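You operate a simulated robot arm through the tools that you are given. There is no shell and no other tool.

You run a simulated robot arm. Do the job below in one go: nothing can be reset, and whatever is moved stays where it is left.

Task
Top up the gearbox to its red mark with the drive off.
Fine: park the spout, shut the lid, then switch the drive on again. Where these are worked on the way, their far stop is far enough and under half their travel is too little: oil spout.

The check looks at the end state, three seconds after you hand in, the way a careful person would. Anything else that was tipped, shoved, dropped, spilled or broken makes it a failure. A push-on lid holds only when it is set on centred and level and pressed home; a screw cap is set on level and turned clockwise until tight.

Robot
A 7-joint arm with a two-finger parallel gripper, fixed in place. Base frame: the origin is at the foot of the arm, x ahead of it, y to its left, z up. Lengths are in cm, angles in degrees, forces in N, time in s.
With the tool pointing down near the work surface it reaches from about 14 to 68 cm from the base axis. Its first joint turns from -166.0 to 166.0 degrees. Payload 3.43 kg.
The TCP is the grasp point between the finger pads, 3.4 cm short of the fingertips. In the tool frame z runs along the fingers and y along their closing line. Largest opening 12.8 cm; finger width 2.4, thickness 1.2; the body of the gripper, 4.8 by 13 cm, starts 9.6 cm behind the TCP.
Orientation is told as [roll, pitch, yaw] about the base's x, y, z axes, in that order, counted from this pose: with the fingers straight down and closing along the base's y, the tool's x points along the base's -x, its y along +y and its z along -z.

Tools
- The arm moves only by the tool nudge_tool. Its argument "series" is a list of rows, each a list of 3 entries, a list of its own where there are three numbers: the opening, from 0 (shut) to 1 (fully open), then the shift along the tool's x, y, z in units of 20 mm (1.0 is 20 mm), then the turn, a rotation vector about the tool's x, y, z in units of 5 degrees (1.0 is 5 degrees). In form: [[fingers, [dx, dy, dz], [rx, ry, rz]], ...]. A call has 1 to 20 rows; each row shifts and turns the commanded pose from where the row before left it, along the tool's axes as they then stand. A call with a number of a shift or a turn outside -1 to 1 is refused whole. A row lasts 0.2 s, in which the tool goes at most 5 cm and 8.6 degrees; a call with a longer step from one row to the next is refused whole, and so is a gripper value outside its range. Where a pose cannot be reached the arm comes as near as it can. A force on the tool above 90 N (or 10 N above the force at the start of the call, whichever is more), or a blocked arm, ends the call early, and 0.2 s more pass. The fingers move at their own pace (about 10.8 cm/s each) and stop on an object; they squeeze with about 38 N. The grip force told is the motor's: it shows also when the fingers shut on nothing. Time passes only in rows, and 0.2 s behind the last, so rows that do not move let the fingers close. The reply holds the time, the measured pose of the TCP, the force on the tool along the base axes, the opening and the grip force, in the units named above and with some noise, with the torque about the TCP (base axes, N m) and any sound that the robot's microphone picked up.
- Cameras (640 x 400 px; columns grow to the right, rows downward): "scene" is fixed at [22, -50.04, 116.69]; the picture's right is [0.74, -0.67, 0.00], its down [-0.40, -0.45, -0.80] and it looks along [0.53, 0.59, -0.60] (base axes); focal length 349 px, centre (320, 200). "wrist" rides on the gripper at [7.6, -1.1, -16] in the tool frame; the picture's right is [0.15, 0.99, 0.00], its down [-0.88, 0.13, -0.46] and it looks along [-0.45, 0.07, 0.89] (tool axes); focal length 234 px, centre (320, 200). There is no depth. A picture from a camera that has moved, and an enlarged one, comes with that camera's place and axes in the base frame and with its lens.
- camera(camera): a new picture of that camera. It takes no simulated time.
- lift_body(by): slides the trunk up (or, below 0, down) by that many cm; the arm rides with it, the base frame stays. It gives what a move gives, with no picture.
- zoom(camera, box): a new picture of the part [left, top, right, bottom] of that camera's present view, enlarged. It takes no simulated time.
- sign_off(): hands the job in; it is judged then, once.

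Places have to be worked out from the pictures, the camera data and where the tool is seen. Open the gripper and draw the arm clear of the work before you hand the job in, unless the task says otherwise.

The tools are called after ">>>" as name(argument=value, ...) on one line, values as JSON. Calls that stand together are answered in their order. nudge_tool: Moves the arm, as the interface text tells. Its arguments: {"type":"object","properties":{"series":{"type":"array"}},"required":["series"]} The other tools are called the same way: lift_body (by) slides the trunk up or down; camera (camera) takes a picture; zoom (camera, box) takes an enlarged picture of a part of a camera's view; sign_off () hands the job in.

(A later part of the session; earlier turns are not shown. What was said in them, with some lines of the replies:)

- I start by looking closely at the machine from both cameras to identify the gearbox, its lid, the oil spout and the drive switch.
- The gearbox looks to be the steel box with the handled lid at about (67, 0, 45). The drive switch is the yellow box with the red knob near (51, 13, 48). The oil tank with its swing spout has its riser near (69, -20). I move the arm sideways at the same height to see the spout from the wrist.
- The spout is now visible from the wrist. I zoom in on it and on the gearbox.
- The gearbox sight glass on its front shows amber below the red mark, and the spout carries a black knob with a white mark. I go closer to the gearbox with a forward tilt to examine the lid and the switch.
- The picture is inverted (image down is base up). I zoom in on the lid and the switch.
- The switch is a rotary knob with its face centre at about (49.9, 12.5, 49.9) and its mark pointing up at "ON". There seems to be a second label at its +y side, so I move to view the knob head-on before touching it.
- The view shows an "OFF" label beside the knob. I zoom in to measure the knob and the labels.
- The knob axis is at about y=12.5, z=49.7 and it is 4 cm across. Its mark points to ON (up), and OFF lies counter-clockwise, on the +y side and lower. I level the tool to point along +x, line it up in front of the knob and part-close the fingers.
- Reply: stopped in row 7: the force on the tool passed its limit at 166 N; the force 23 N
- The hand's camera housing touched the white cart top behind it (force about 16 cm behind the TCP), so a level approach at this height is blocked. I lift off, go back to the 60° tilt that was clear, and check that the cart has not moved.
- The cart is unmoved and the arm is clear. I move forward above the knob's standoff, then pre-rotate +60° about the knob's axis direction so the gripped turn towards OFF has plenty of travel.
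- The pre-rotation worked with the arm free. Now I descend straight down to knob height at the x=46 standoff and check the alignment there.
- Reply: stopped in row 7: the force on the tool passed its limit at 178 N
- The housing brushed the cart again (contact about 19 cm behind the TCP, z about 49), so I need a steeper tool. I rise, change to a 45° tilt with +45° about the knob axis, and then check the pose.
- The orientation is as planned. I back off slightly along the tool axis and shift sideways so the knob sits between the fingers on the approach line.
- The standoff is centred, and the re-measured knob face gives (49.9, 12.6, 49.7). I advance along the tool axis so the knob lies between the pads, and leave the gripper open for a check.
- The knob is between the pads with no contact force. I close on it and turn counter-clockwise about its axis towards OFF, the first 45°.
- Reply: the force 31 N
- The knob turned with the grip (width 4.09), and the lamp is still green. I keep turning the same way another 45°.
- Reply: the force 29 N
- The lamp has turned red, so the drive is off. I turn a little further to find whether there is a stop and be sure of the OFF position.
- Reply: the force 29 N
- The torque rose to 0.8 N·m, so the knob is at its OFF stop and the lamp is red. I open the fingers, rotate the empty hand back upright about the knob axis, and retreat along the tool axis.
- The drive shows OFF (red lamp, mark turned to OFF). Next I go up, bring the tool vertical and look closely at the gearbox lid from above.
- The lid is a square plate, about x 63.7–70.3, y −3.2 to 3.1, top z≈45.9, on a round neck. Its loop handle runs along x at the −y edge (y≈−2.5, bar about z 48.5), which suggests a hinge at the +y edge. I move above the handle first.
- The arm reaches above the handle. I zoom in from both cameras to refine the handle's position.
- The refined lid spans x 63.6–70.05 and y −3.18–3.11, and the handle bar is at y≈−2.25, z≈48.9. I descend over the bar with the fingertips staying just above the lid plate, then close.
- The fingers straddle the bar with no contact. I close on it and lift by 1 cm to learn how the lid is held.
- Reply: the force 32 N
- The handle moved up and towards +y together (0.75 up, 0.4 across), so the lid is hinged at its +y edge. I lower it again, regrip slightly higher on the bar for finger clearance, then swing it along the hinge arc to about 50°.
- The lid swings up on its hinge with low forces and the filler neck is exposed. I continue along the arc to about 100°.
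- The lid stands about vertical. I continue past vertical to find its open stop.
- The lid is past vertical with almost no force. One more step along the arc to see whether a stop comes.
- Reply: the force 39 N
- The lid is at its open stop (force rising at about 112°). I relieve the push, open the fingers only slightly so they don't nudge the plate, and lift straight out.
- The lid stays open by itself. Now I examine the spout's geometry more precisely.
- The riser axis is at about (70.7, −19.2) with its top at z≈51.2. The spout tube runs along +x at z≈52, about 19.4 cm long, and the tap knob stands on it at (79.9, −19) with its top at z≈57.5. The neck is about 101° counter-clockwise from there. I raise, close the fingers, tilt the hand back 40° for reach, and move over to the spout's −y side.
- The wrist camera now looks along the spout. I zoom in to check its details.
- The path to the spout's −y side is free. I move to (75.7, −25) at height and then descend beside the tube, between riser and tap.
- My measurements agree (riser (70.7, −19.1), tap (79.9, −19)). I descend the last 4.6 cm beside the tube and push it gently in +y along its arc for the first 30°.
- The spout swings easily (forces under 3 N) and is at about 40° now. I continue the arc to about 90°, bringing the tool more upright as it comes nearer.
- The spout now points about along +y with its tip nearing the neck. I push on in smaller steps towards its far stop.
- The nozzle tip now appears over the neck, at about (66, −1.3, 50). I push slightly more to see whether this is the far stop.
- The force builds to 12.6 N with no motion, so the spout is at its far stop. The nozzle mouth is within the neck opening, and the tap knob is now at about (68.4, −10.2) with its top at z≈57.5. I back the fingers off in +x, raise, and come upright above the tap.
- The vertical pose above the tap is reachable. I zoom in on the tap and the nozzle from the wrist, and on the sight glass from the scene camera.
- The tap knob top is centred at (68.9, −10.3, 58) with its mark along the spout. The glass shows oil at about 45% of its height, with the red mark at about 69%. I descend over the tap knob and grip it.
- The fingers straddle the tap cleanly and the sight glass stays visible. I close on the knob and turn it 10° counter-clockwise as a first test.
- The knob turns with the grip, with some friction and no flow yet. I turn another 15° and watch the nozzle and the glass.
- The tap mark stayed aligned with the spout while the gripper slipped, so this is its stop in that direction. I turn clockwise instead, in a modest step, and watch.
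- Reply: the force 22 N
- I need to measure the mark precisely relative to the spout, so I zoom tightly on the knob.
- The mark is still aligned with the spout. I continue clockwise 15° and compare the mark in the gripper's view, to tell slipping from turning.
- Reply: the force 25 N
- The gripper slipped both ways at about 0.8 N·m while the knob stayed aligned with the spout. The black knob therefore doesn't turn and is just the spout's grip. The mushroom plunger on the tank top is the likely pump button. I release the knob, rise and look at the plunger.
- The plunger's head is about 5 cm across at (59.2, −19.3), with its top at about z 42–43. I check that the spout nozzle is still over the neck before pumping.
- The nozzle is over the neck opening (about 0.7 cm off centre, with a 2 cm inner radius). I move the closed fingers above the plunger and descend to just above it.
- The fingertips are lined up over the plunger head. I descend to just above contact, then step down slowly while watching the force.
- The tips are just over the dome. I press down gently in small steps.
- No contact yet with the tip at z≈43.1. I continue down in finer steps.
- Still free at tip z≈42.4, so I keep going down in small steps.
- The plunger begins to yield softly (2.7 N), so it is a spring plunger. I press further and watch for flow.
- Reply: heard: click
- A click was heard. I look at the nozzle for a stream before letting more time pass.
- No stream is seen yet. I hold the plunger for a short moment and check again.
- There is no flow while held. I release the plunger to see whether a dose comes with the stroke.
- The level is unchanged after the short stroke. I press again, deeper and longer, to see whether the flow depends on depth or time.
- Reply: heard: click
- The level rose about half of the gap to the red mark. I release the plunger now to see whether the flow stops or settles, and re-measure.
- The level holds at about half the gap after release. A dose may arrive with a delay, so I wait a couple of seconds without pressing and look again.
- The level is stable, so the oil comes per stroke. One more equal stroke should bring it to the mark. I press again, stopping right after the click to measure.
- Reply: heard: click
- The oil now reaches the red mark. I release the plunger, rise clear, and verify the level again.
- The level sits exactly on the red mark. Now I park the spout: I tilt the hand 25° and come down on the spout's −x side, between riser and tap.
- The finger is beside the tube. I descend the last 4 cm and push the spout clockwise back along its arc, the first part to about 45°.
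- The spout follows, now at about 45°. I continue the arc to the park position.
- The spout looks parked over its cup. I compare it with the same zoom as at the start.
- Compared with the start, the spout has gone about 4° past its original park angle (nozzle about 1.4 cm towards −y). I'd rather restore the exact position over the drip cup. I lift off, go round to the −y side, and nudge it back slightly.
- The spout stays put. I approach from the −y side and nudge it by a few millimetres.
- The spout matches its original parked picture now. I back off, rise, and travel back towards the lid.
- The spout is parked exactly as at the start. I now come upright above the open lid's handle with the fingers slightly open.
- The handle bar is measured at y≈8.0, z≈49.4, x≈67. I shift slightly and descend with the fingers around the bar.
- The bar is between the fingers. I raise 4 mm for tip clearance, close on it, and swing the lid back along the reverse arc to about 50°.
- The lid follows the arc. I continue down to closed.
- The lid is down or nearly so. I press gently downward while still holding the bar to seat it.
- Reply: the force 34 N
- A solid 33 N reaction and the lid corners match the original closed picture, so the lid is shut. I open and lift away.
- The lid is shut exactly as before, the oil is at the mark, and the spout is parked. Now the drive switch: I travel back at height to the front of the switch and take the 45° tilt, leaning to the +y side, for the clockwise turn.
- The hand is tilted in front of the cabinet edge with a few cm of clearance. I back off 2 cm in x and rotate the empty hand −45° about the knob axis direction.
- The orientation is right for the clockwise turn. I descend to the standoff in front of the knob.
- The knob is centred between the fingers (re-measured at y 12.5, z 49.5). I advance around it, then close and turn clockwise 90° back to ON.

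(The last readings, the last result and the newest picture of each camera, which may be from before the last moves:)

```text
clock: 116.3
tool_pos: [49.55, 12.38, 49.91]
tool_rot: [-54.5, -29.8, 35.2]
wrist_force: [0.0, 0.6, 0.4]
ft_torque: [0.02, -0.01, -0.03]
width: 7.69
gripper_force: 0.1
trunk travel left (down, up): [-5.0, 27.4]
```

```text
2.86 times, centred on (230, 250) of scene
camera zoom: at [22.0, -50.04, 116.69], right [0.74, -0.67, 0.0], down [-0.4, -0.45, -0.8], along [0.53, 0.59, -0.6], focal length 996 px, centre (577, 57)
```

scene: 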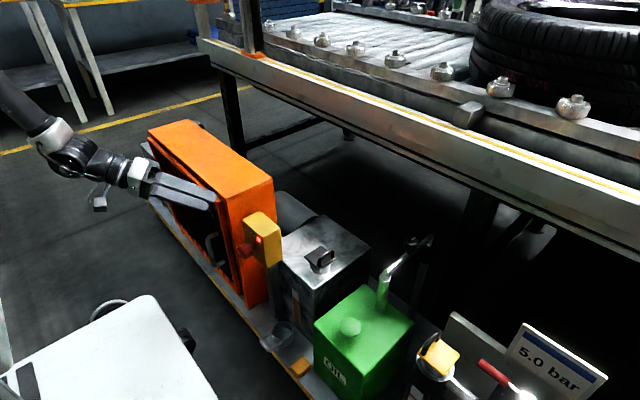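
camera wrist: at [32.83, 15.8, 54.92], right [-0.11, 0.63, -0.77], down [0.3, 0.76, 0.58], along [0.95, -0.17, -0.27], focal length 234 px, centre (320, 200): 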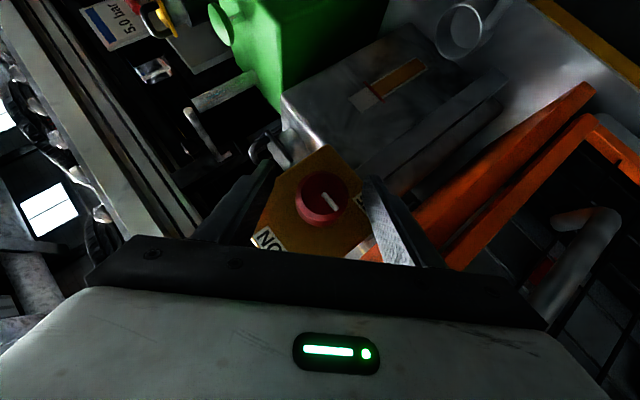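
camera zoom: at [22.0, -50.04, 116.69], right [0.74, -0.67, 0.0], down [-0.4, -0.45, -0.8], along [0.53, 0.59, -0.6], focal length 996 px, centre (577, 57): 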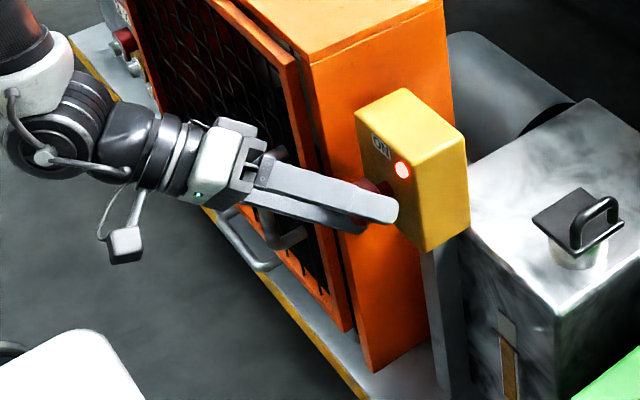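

The knob is between the pads without contact force. I close and turn it clockwise, the first 50°.

>>> nudge_tool(series=[[0, [0, 0, 0], [0, 0, 0]], [0, [0, 0, 0], [0, 0, 0]], [0, [0, 0, 0], [0, 0, 0]], [0, [0, 0, 0], [-0.707, 0, 0.707]], [0, [0, 0, 0], [-0.707, 0, 0.707]], [0, [0, 0, 0], [-0.707, 0, 0.707]], [0, [0, 0, 0], [-0.707, 0, 0.707]], [0, [0, 0, 0], [-0.707, 0, 0.707]], [0, [0, 0, 0], [-0.707, 0, 0.707]], [0, [0, 0, 0], [-0.707, 0, 0.707]], [0, [0, 0, 0], [-0.707, 0, 0.707]], [0, [0, 0, 0], [-0.707, 0, 0.707]], [0, [0, 0, 0], [-0.707, 0, 0.707]]])

>>> camera(camera="wrist")

>>> zoom(camera="scene", box=[150, 180, 310, 320])

```text
clock: 119.1
tool_pos: [49.58, 12.46, 49.71]
tool_rot: [6.9, -44.5, -4.8]
wrist_force: [-6.7, 10.8, -14.3]
ft_torque: [0.01, 0.03, 0.47]
width: 4.05
gripper_force: 45.0
trunk travel left (down, up): [-5.0, 27.4]
```

```text
taken
camera wrist: at [32.78, 10.83, 55.72], right [-0.1, 0.99, -0.02], down [0.31, 0.05, 0.95], along [0.95, 0.09, -0.31], focal length 234 px, centre (320, 200)
```

wrist: 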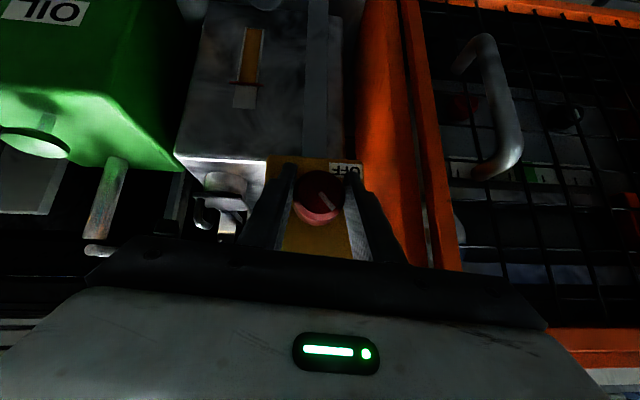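

```text
2.86 times, centred on (230, 250) of scene
camera zoom: at [22.0, -50.04, 116.69], right [0.74, -0.67, 0.0], down [-0.4, -0.45, -0.8], along [0.53, 0.59, -0.6], focal length 996 px, centre (577, 57)
```

zoom: 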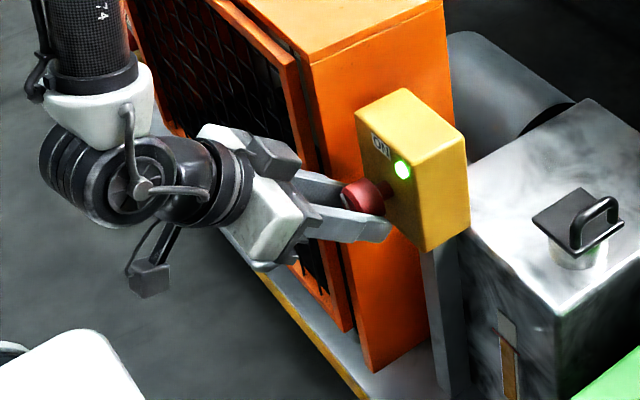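

The lamp has turned green. I keep turning the knob to its full ON stop, mark up.

>>> nudge_tool(series=[[0, [0, 0, 0], [-0.707, 0, 0.707]], [0, [0, 0, 0], [-0.707, 0, 0.707]], [0, [0, 0, 0], [-0.707, 0, 0.707]], [0, [0, 0, 0], [-0.707, 0, 0.707]], [0, [0, 0, 0], [-0.707, 0, 0.707]], [0, [0, 0, 0], [-0.707, 0, 0.707]], [0, [0, 0, 0], [-0.707, 0, 0.707]], [0, [0, 0, 0], [-0.707, 0, 0.707]], [0, [0, 0, 0], [-0.707, 0, 0.707]]])

>>> camera(camera="wrist")

>>> zoom(camera="scene", box=[150, 180, 310, 320])

```text
clock: 121.1
tool_pos: [49.43, 12.27, 49.68]
tool_rot: [58.9, -26.9, -37.4]
wrist_force: [-15.5, -9.7, -8.0]
ft_torque: [-1.08, 0.31, -0.19]
width: 4.11
gripper_force: 44.8
trunk travel left (down, up): [-5.0, 27.4]
```

```text
taken
camera wrist: at [32.81, 7.02, 52.85], right [-0.1, 0.72, 0.69], down [0.3, -0.64, 0.71], along [0.95, 0.28, -0.15], focal length 234 px, centre (320, 200)
```

wrist: 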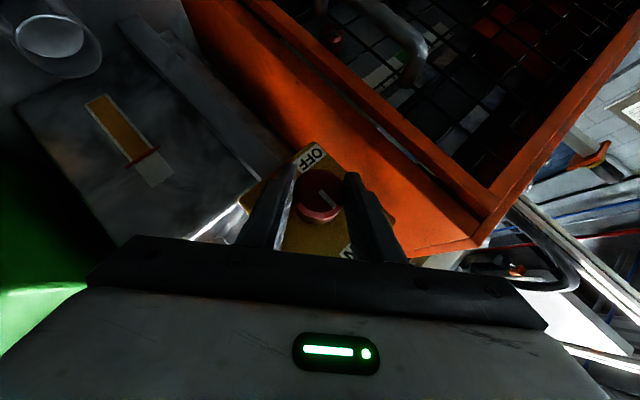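

```text
2.86 times, centred on (230, 250) of scene
camera zoom: at [22.0, -50.04, 116.69], right [0.74, -0.67, 0.0], down [-0.4, -0.45, -0.8], along [0.53, 0.59, -0.6], focal length 996 px, centre (577, 57)
```

zoom: 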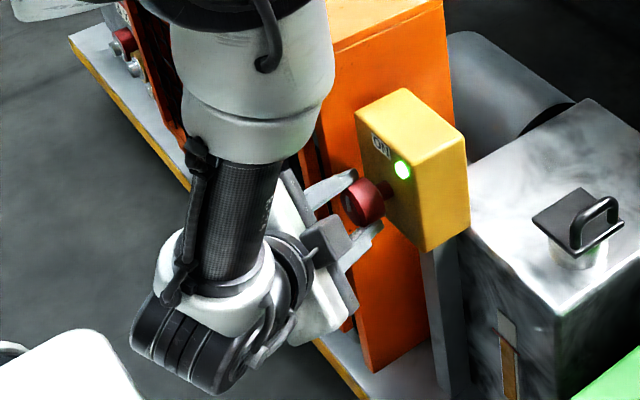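

The torque of −1.1 N·m shows the ON stop, and the lamp is green. I open, rotate the empty hand upright about the knob axis, and retreat.

>>> nudge_tool(series=[[0.6, [0, 0, 0], [0, 0, 0]], [0.6, [0, 0, 0], [0, 0, 0]], [0.6, [0, 0, 0], [0.707, 0, -0.707]], [0.6, [0, 0, 0], [0.707, 0, -0.707]], [0.6, [0, 0, 0], [0.707, 0, -0.707]], [0.6, [0, 0, 0], [0.707, 0, -0.707]], [0.6, [0, 0, 0], [0.707, 0, -0.707]], [0.6, [0, 0, 0], [0.707, 0, -0.707]], [0.6, [0, 0, 0], [0.707, 0, -0.707]], [0.6, [0, 0, 0], [0.707, 0, -0.707]], [0.6, [0, 0, 0], [0.707, 0, -0.707]], [0.6, [0, 0, 0], [0.707, 0, -0.707]]])

>>> nudge_tool(series=[[0.6, [0, 0, -1], [0, 0, 0]], [0.6, [0, 0, -1], [0, 0, 0]], [0.6, [0, 0, -1], [0, 0, 0]], [0.6, [0, 0, -1], [0, 0, 0]], [0.6, [0, 0, -1], [0, 0, 0]], [0.6, [0, 0, -1], [0, 0, 0]], [1, [-0.8, 0, -0.8], [0, 0, 0]], [1, [-0.8, 0, -0.8], [0, 0, 0]], [1, [-0.8, 0, -0.8], [0, 0, 0]], [1, [-0.8, 0, -0.8], [0, 0, 0]], [1, [-0.8, 0, -0.8], [0, 0, 0]]])

>>> camera(camera="wrist")

>>> camera(camera="scene")

```text
clock: 123.7
tool_pos: [49.68, 12.39, 49.83]
tool_rot: [-0.3, -44.9, 0.1]
wrist_force: [0.2, 0.3, -0.7]
ft_torque: [0.03, 0.02, 0.03]
width: 7.66
gripper_force: 0.0
trunk travel left (down, up): [-5.0, 27.4]
```

```text
clock: 126.1
tool_pos: [41.08, 12.37, 69.61]
tool_rot: [-0.2, -44.6, -0.1]
wrist_force: [-0.2, 0.4, -0.9]
ft_torque: [0.01, -0.01, 0.01]
width: 12.79
gripper_force: 0.1
trunk travel left (down, up): [-5.0, 27.4]
```

```text
taken
camera wrist: at [24.51, 11.28, 75.72], right [-0.1, 0.99, -0.11], down [0.3, 0.13, 0.94], along [0.95, 0.06, -0.32], focal length 234 px, centre (320, 200)
```

wrist: 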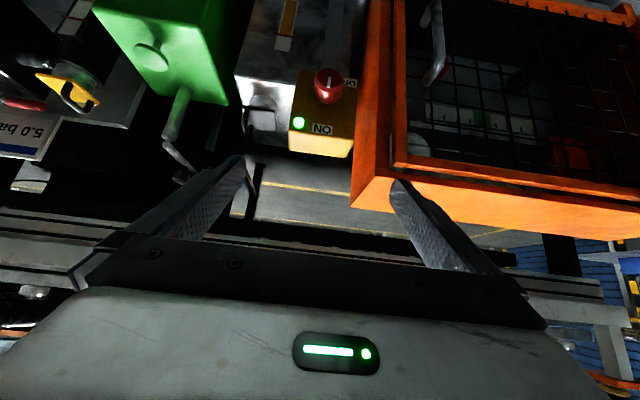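

```text
taken
```

scene: 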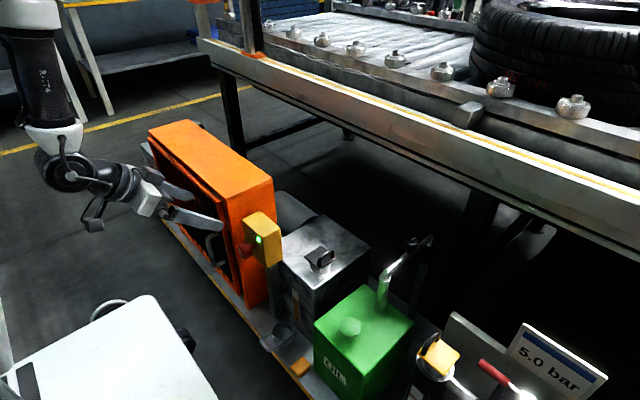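

The drive is on again and the arm is free of the switch. I bring the hand upright and up to roughly its starting place, then make a last check of everything.

>>> nudge_tool(series=[[1, [-0.7, 0, -0.7], [0, 0, 0]], [1, [-0.7, 0, -0.7], [0, 0, 0]], [1, [-0.7, 0, -0.7], [0, 0, 0]], [1, [-0.7, 0, -0.7], [0, 0, 0]], [1, [-0.7, 0, -0.7], [0, 0, 0]], [1, [-0.7, 0, -0.7], [0, 0, 0]], [1, [-0.7, 0, -0.7], [0, 0, 0]], [1, [-0.7, 0, -0.7], [0, 0, 0]], [1, [0, 0, 0], [0, 1, 0]], [1, [0, 0, 0], [0, 1, 0]], [1, [0, 0, 0], [0, 1, 0]], [1, [0, 0, 0], [0, 1, 0]], [1, [0, 0, 0], [0, 1, 0]], [1, [0, 0, 0], [0, 1, 0]], [1, [0, 0, 0], [0, 1, 0]], [1, [0, 0, 0], [0, 1, 0]], [1, [0, 0, 0], [0, 1, 0]]])

>>> camera(camera="scene")

>>> zoom(camera="scene", box=[220, 180, 460, 330])

>>> zoom(camera="scene", box=[280, 290, 310, 320])

>>> zoom(camera="wrist", box=[140, 80, 380, 230])

>>> zoom(camera="scene", box=[365, 220, 445, 320])

```text
clock: 129.7
tool_pos: [42.91, 13.57, 84.9]
tool_rot: [0.0, 0.2, -0.1]
wrist_force: [-0.4, -0.2, -0.4]
ft_torque: [-0.05, -0.02, 0.0]
width: 12.77
gripper_force: 0.2
out of reach, approached as far as the arm can: row 1, 2, 3, 4
trunk travel left (down, up): [-5.0, 27.4]
```

```text
taken
```

scene: 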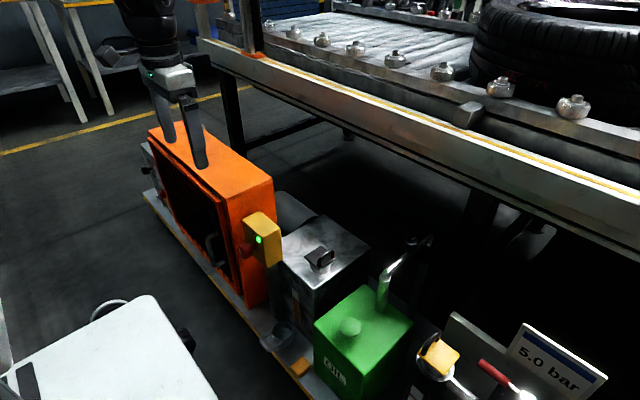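

```text
2.67 times, centred on (340, 255) of scene
camera zoom: at [22.0, -50.04, 116.69], right [0.74, -0.67, 0.0], down [-0.4, -0.45, -0.8], along [0.53, 0.59, -0.6], focal length 930 px, centre (267, 53)
```

zoom: 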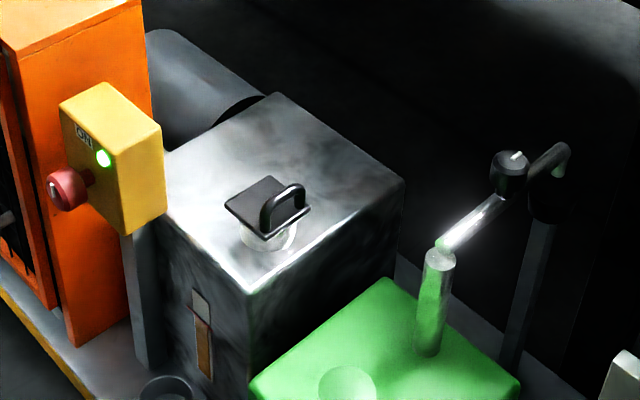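

```text
13.33 times, centred on (295, 305) of scene
camera zoom: at [22.0, -50.04, 116.69], right [0.74, -0.67, 0.0], down [-0.4, -0.45, -0.8], along [0.53, 0.59, -0.6], focal length 4648 px, centre (653, -1200)
```

zoom: 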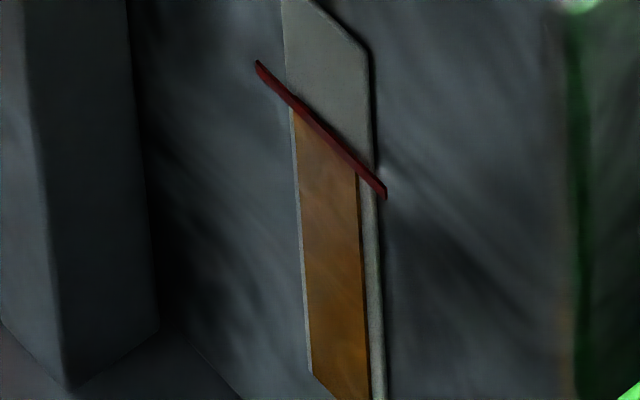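

```text
2.67 times, centred on (260, 155) of wrist
camera zoom: at [35.46, 12.5, 101.03], right [-0.15, 0.99, 0.0], down [0.88, 0.13, 0.45], along [0.45, 0.07, -0.89], focal length 624 px, centre (480, 320)
```

zoom: 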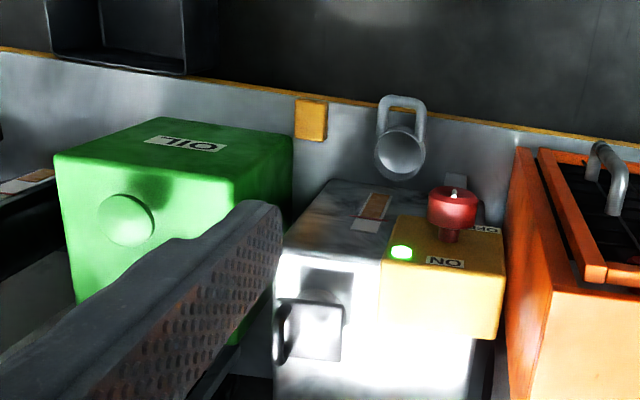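

```text
4.00 times, centred on (405, 270) of scene
camera zoom: at [22.0, -50.04, 116.69], right [0.74, -0.67, 0.0], down [-0.4, -0.45, -0.8], along [0.53, 0.59, -0.6], focal length 1394 px, centre (-20, -80)
```

zoom: 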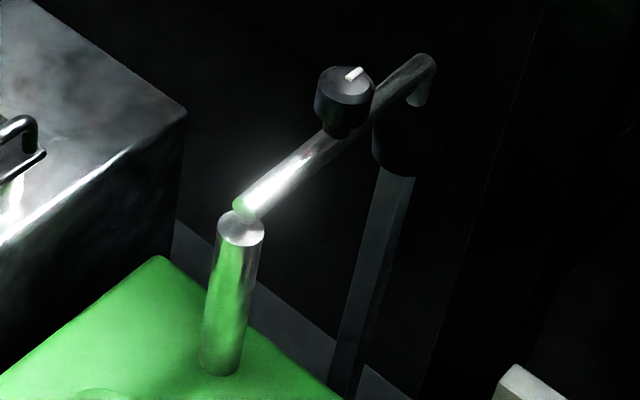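

The end state looks right:
- **Oil:** at the red mark.
- **Lid:** shut.
- **Spout:** parked over its cup, as at the start.
- **Drive:** knob at ON with a green lamp.
- **Surroundings:** mug, block and cart look unmoved.
- **Arm:** gripper open and the arm clear.

I hand the job in.

>>> sign_off()

```text
The job is handed in.
```

The gearbox is topped up to its red mark. I turned the drive off before filling. The spout is parked, the lid is shut and the drive is back on with a green lamp. I've handed the job in but haven't seen the check's result.

- **Cart contact:** while reaching for the drive switch, the hand's camera housing bumped the white cart twice, peaking at 166 N and 178 N. The cart looks unmoved in the pictures.
- **Spout knob:** I took the black knob on the spout for a tap and tried to turn it both ways. It doesn't turn, and the gripper just slipped on it.
- **Filling:** the oil came from the plunger on top of the tank. I pressed it three times: the first raised nothing, and the next two brought the level to the mark.
- **Parking the spout:** I first pushed it about 4° past its park position, then nudged it back until it matched the starting picture.

I saw no spilled oil, and the mug and the block on the base look unmoved. The gripper is open and the arm is clear of the machine.
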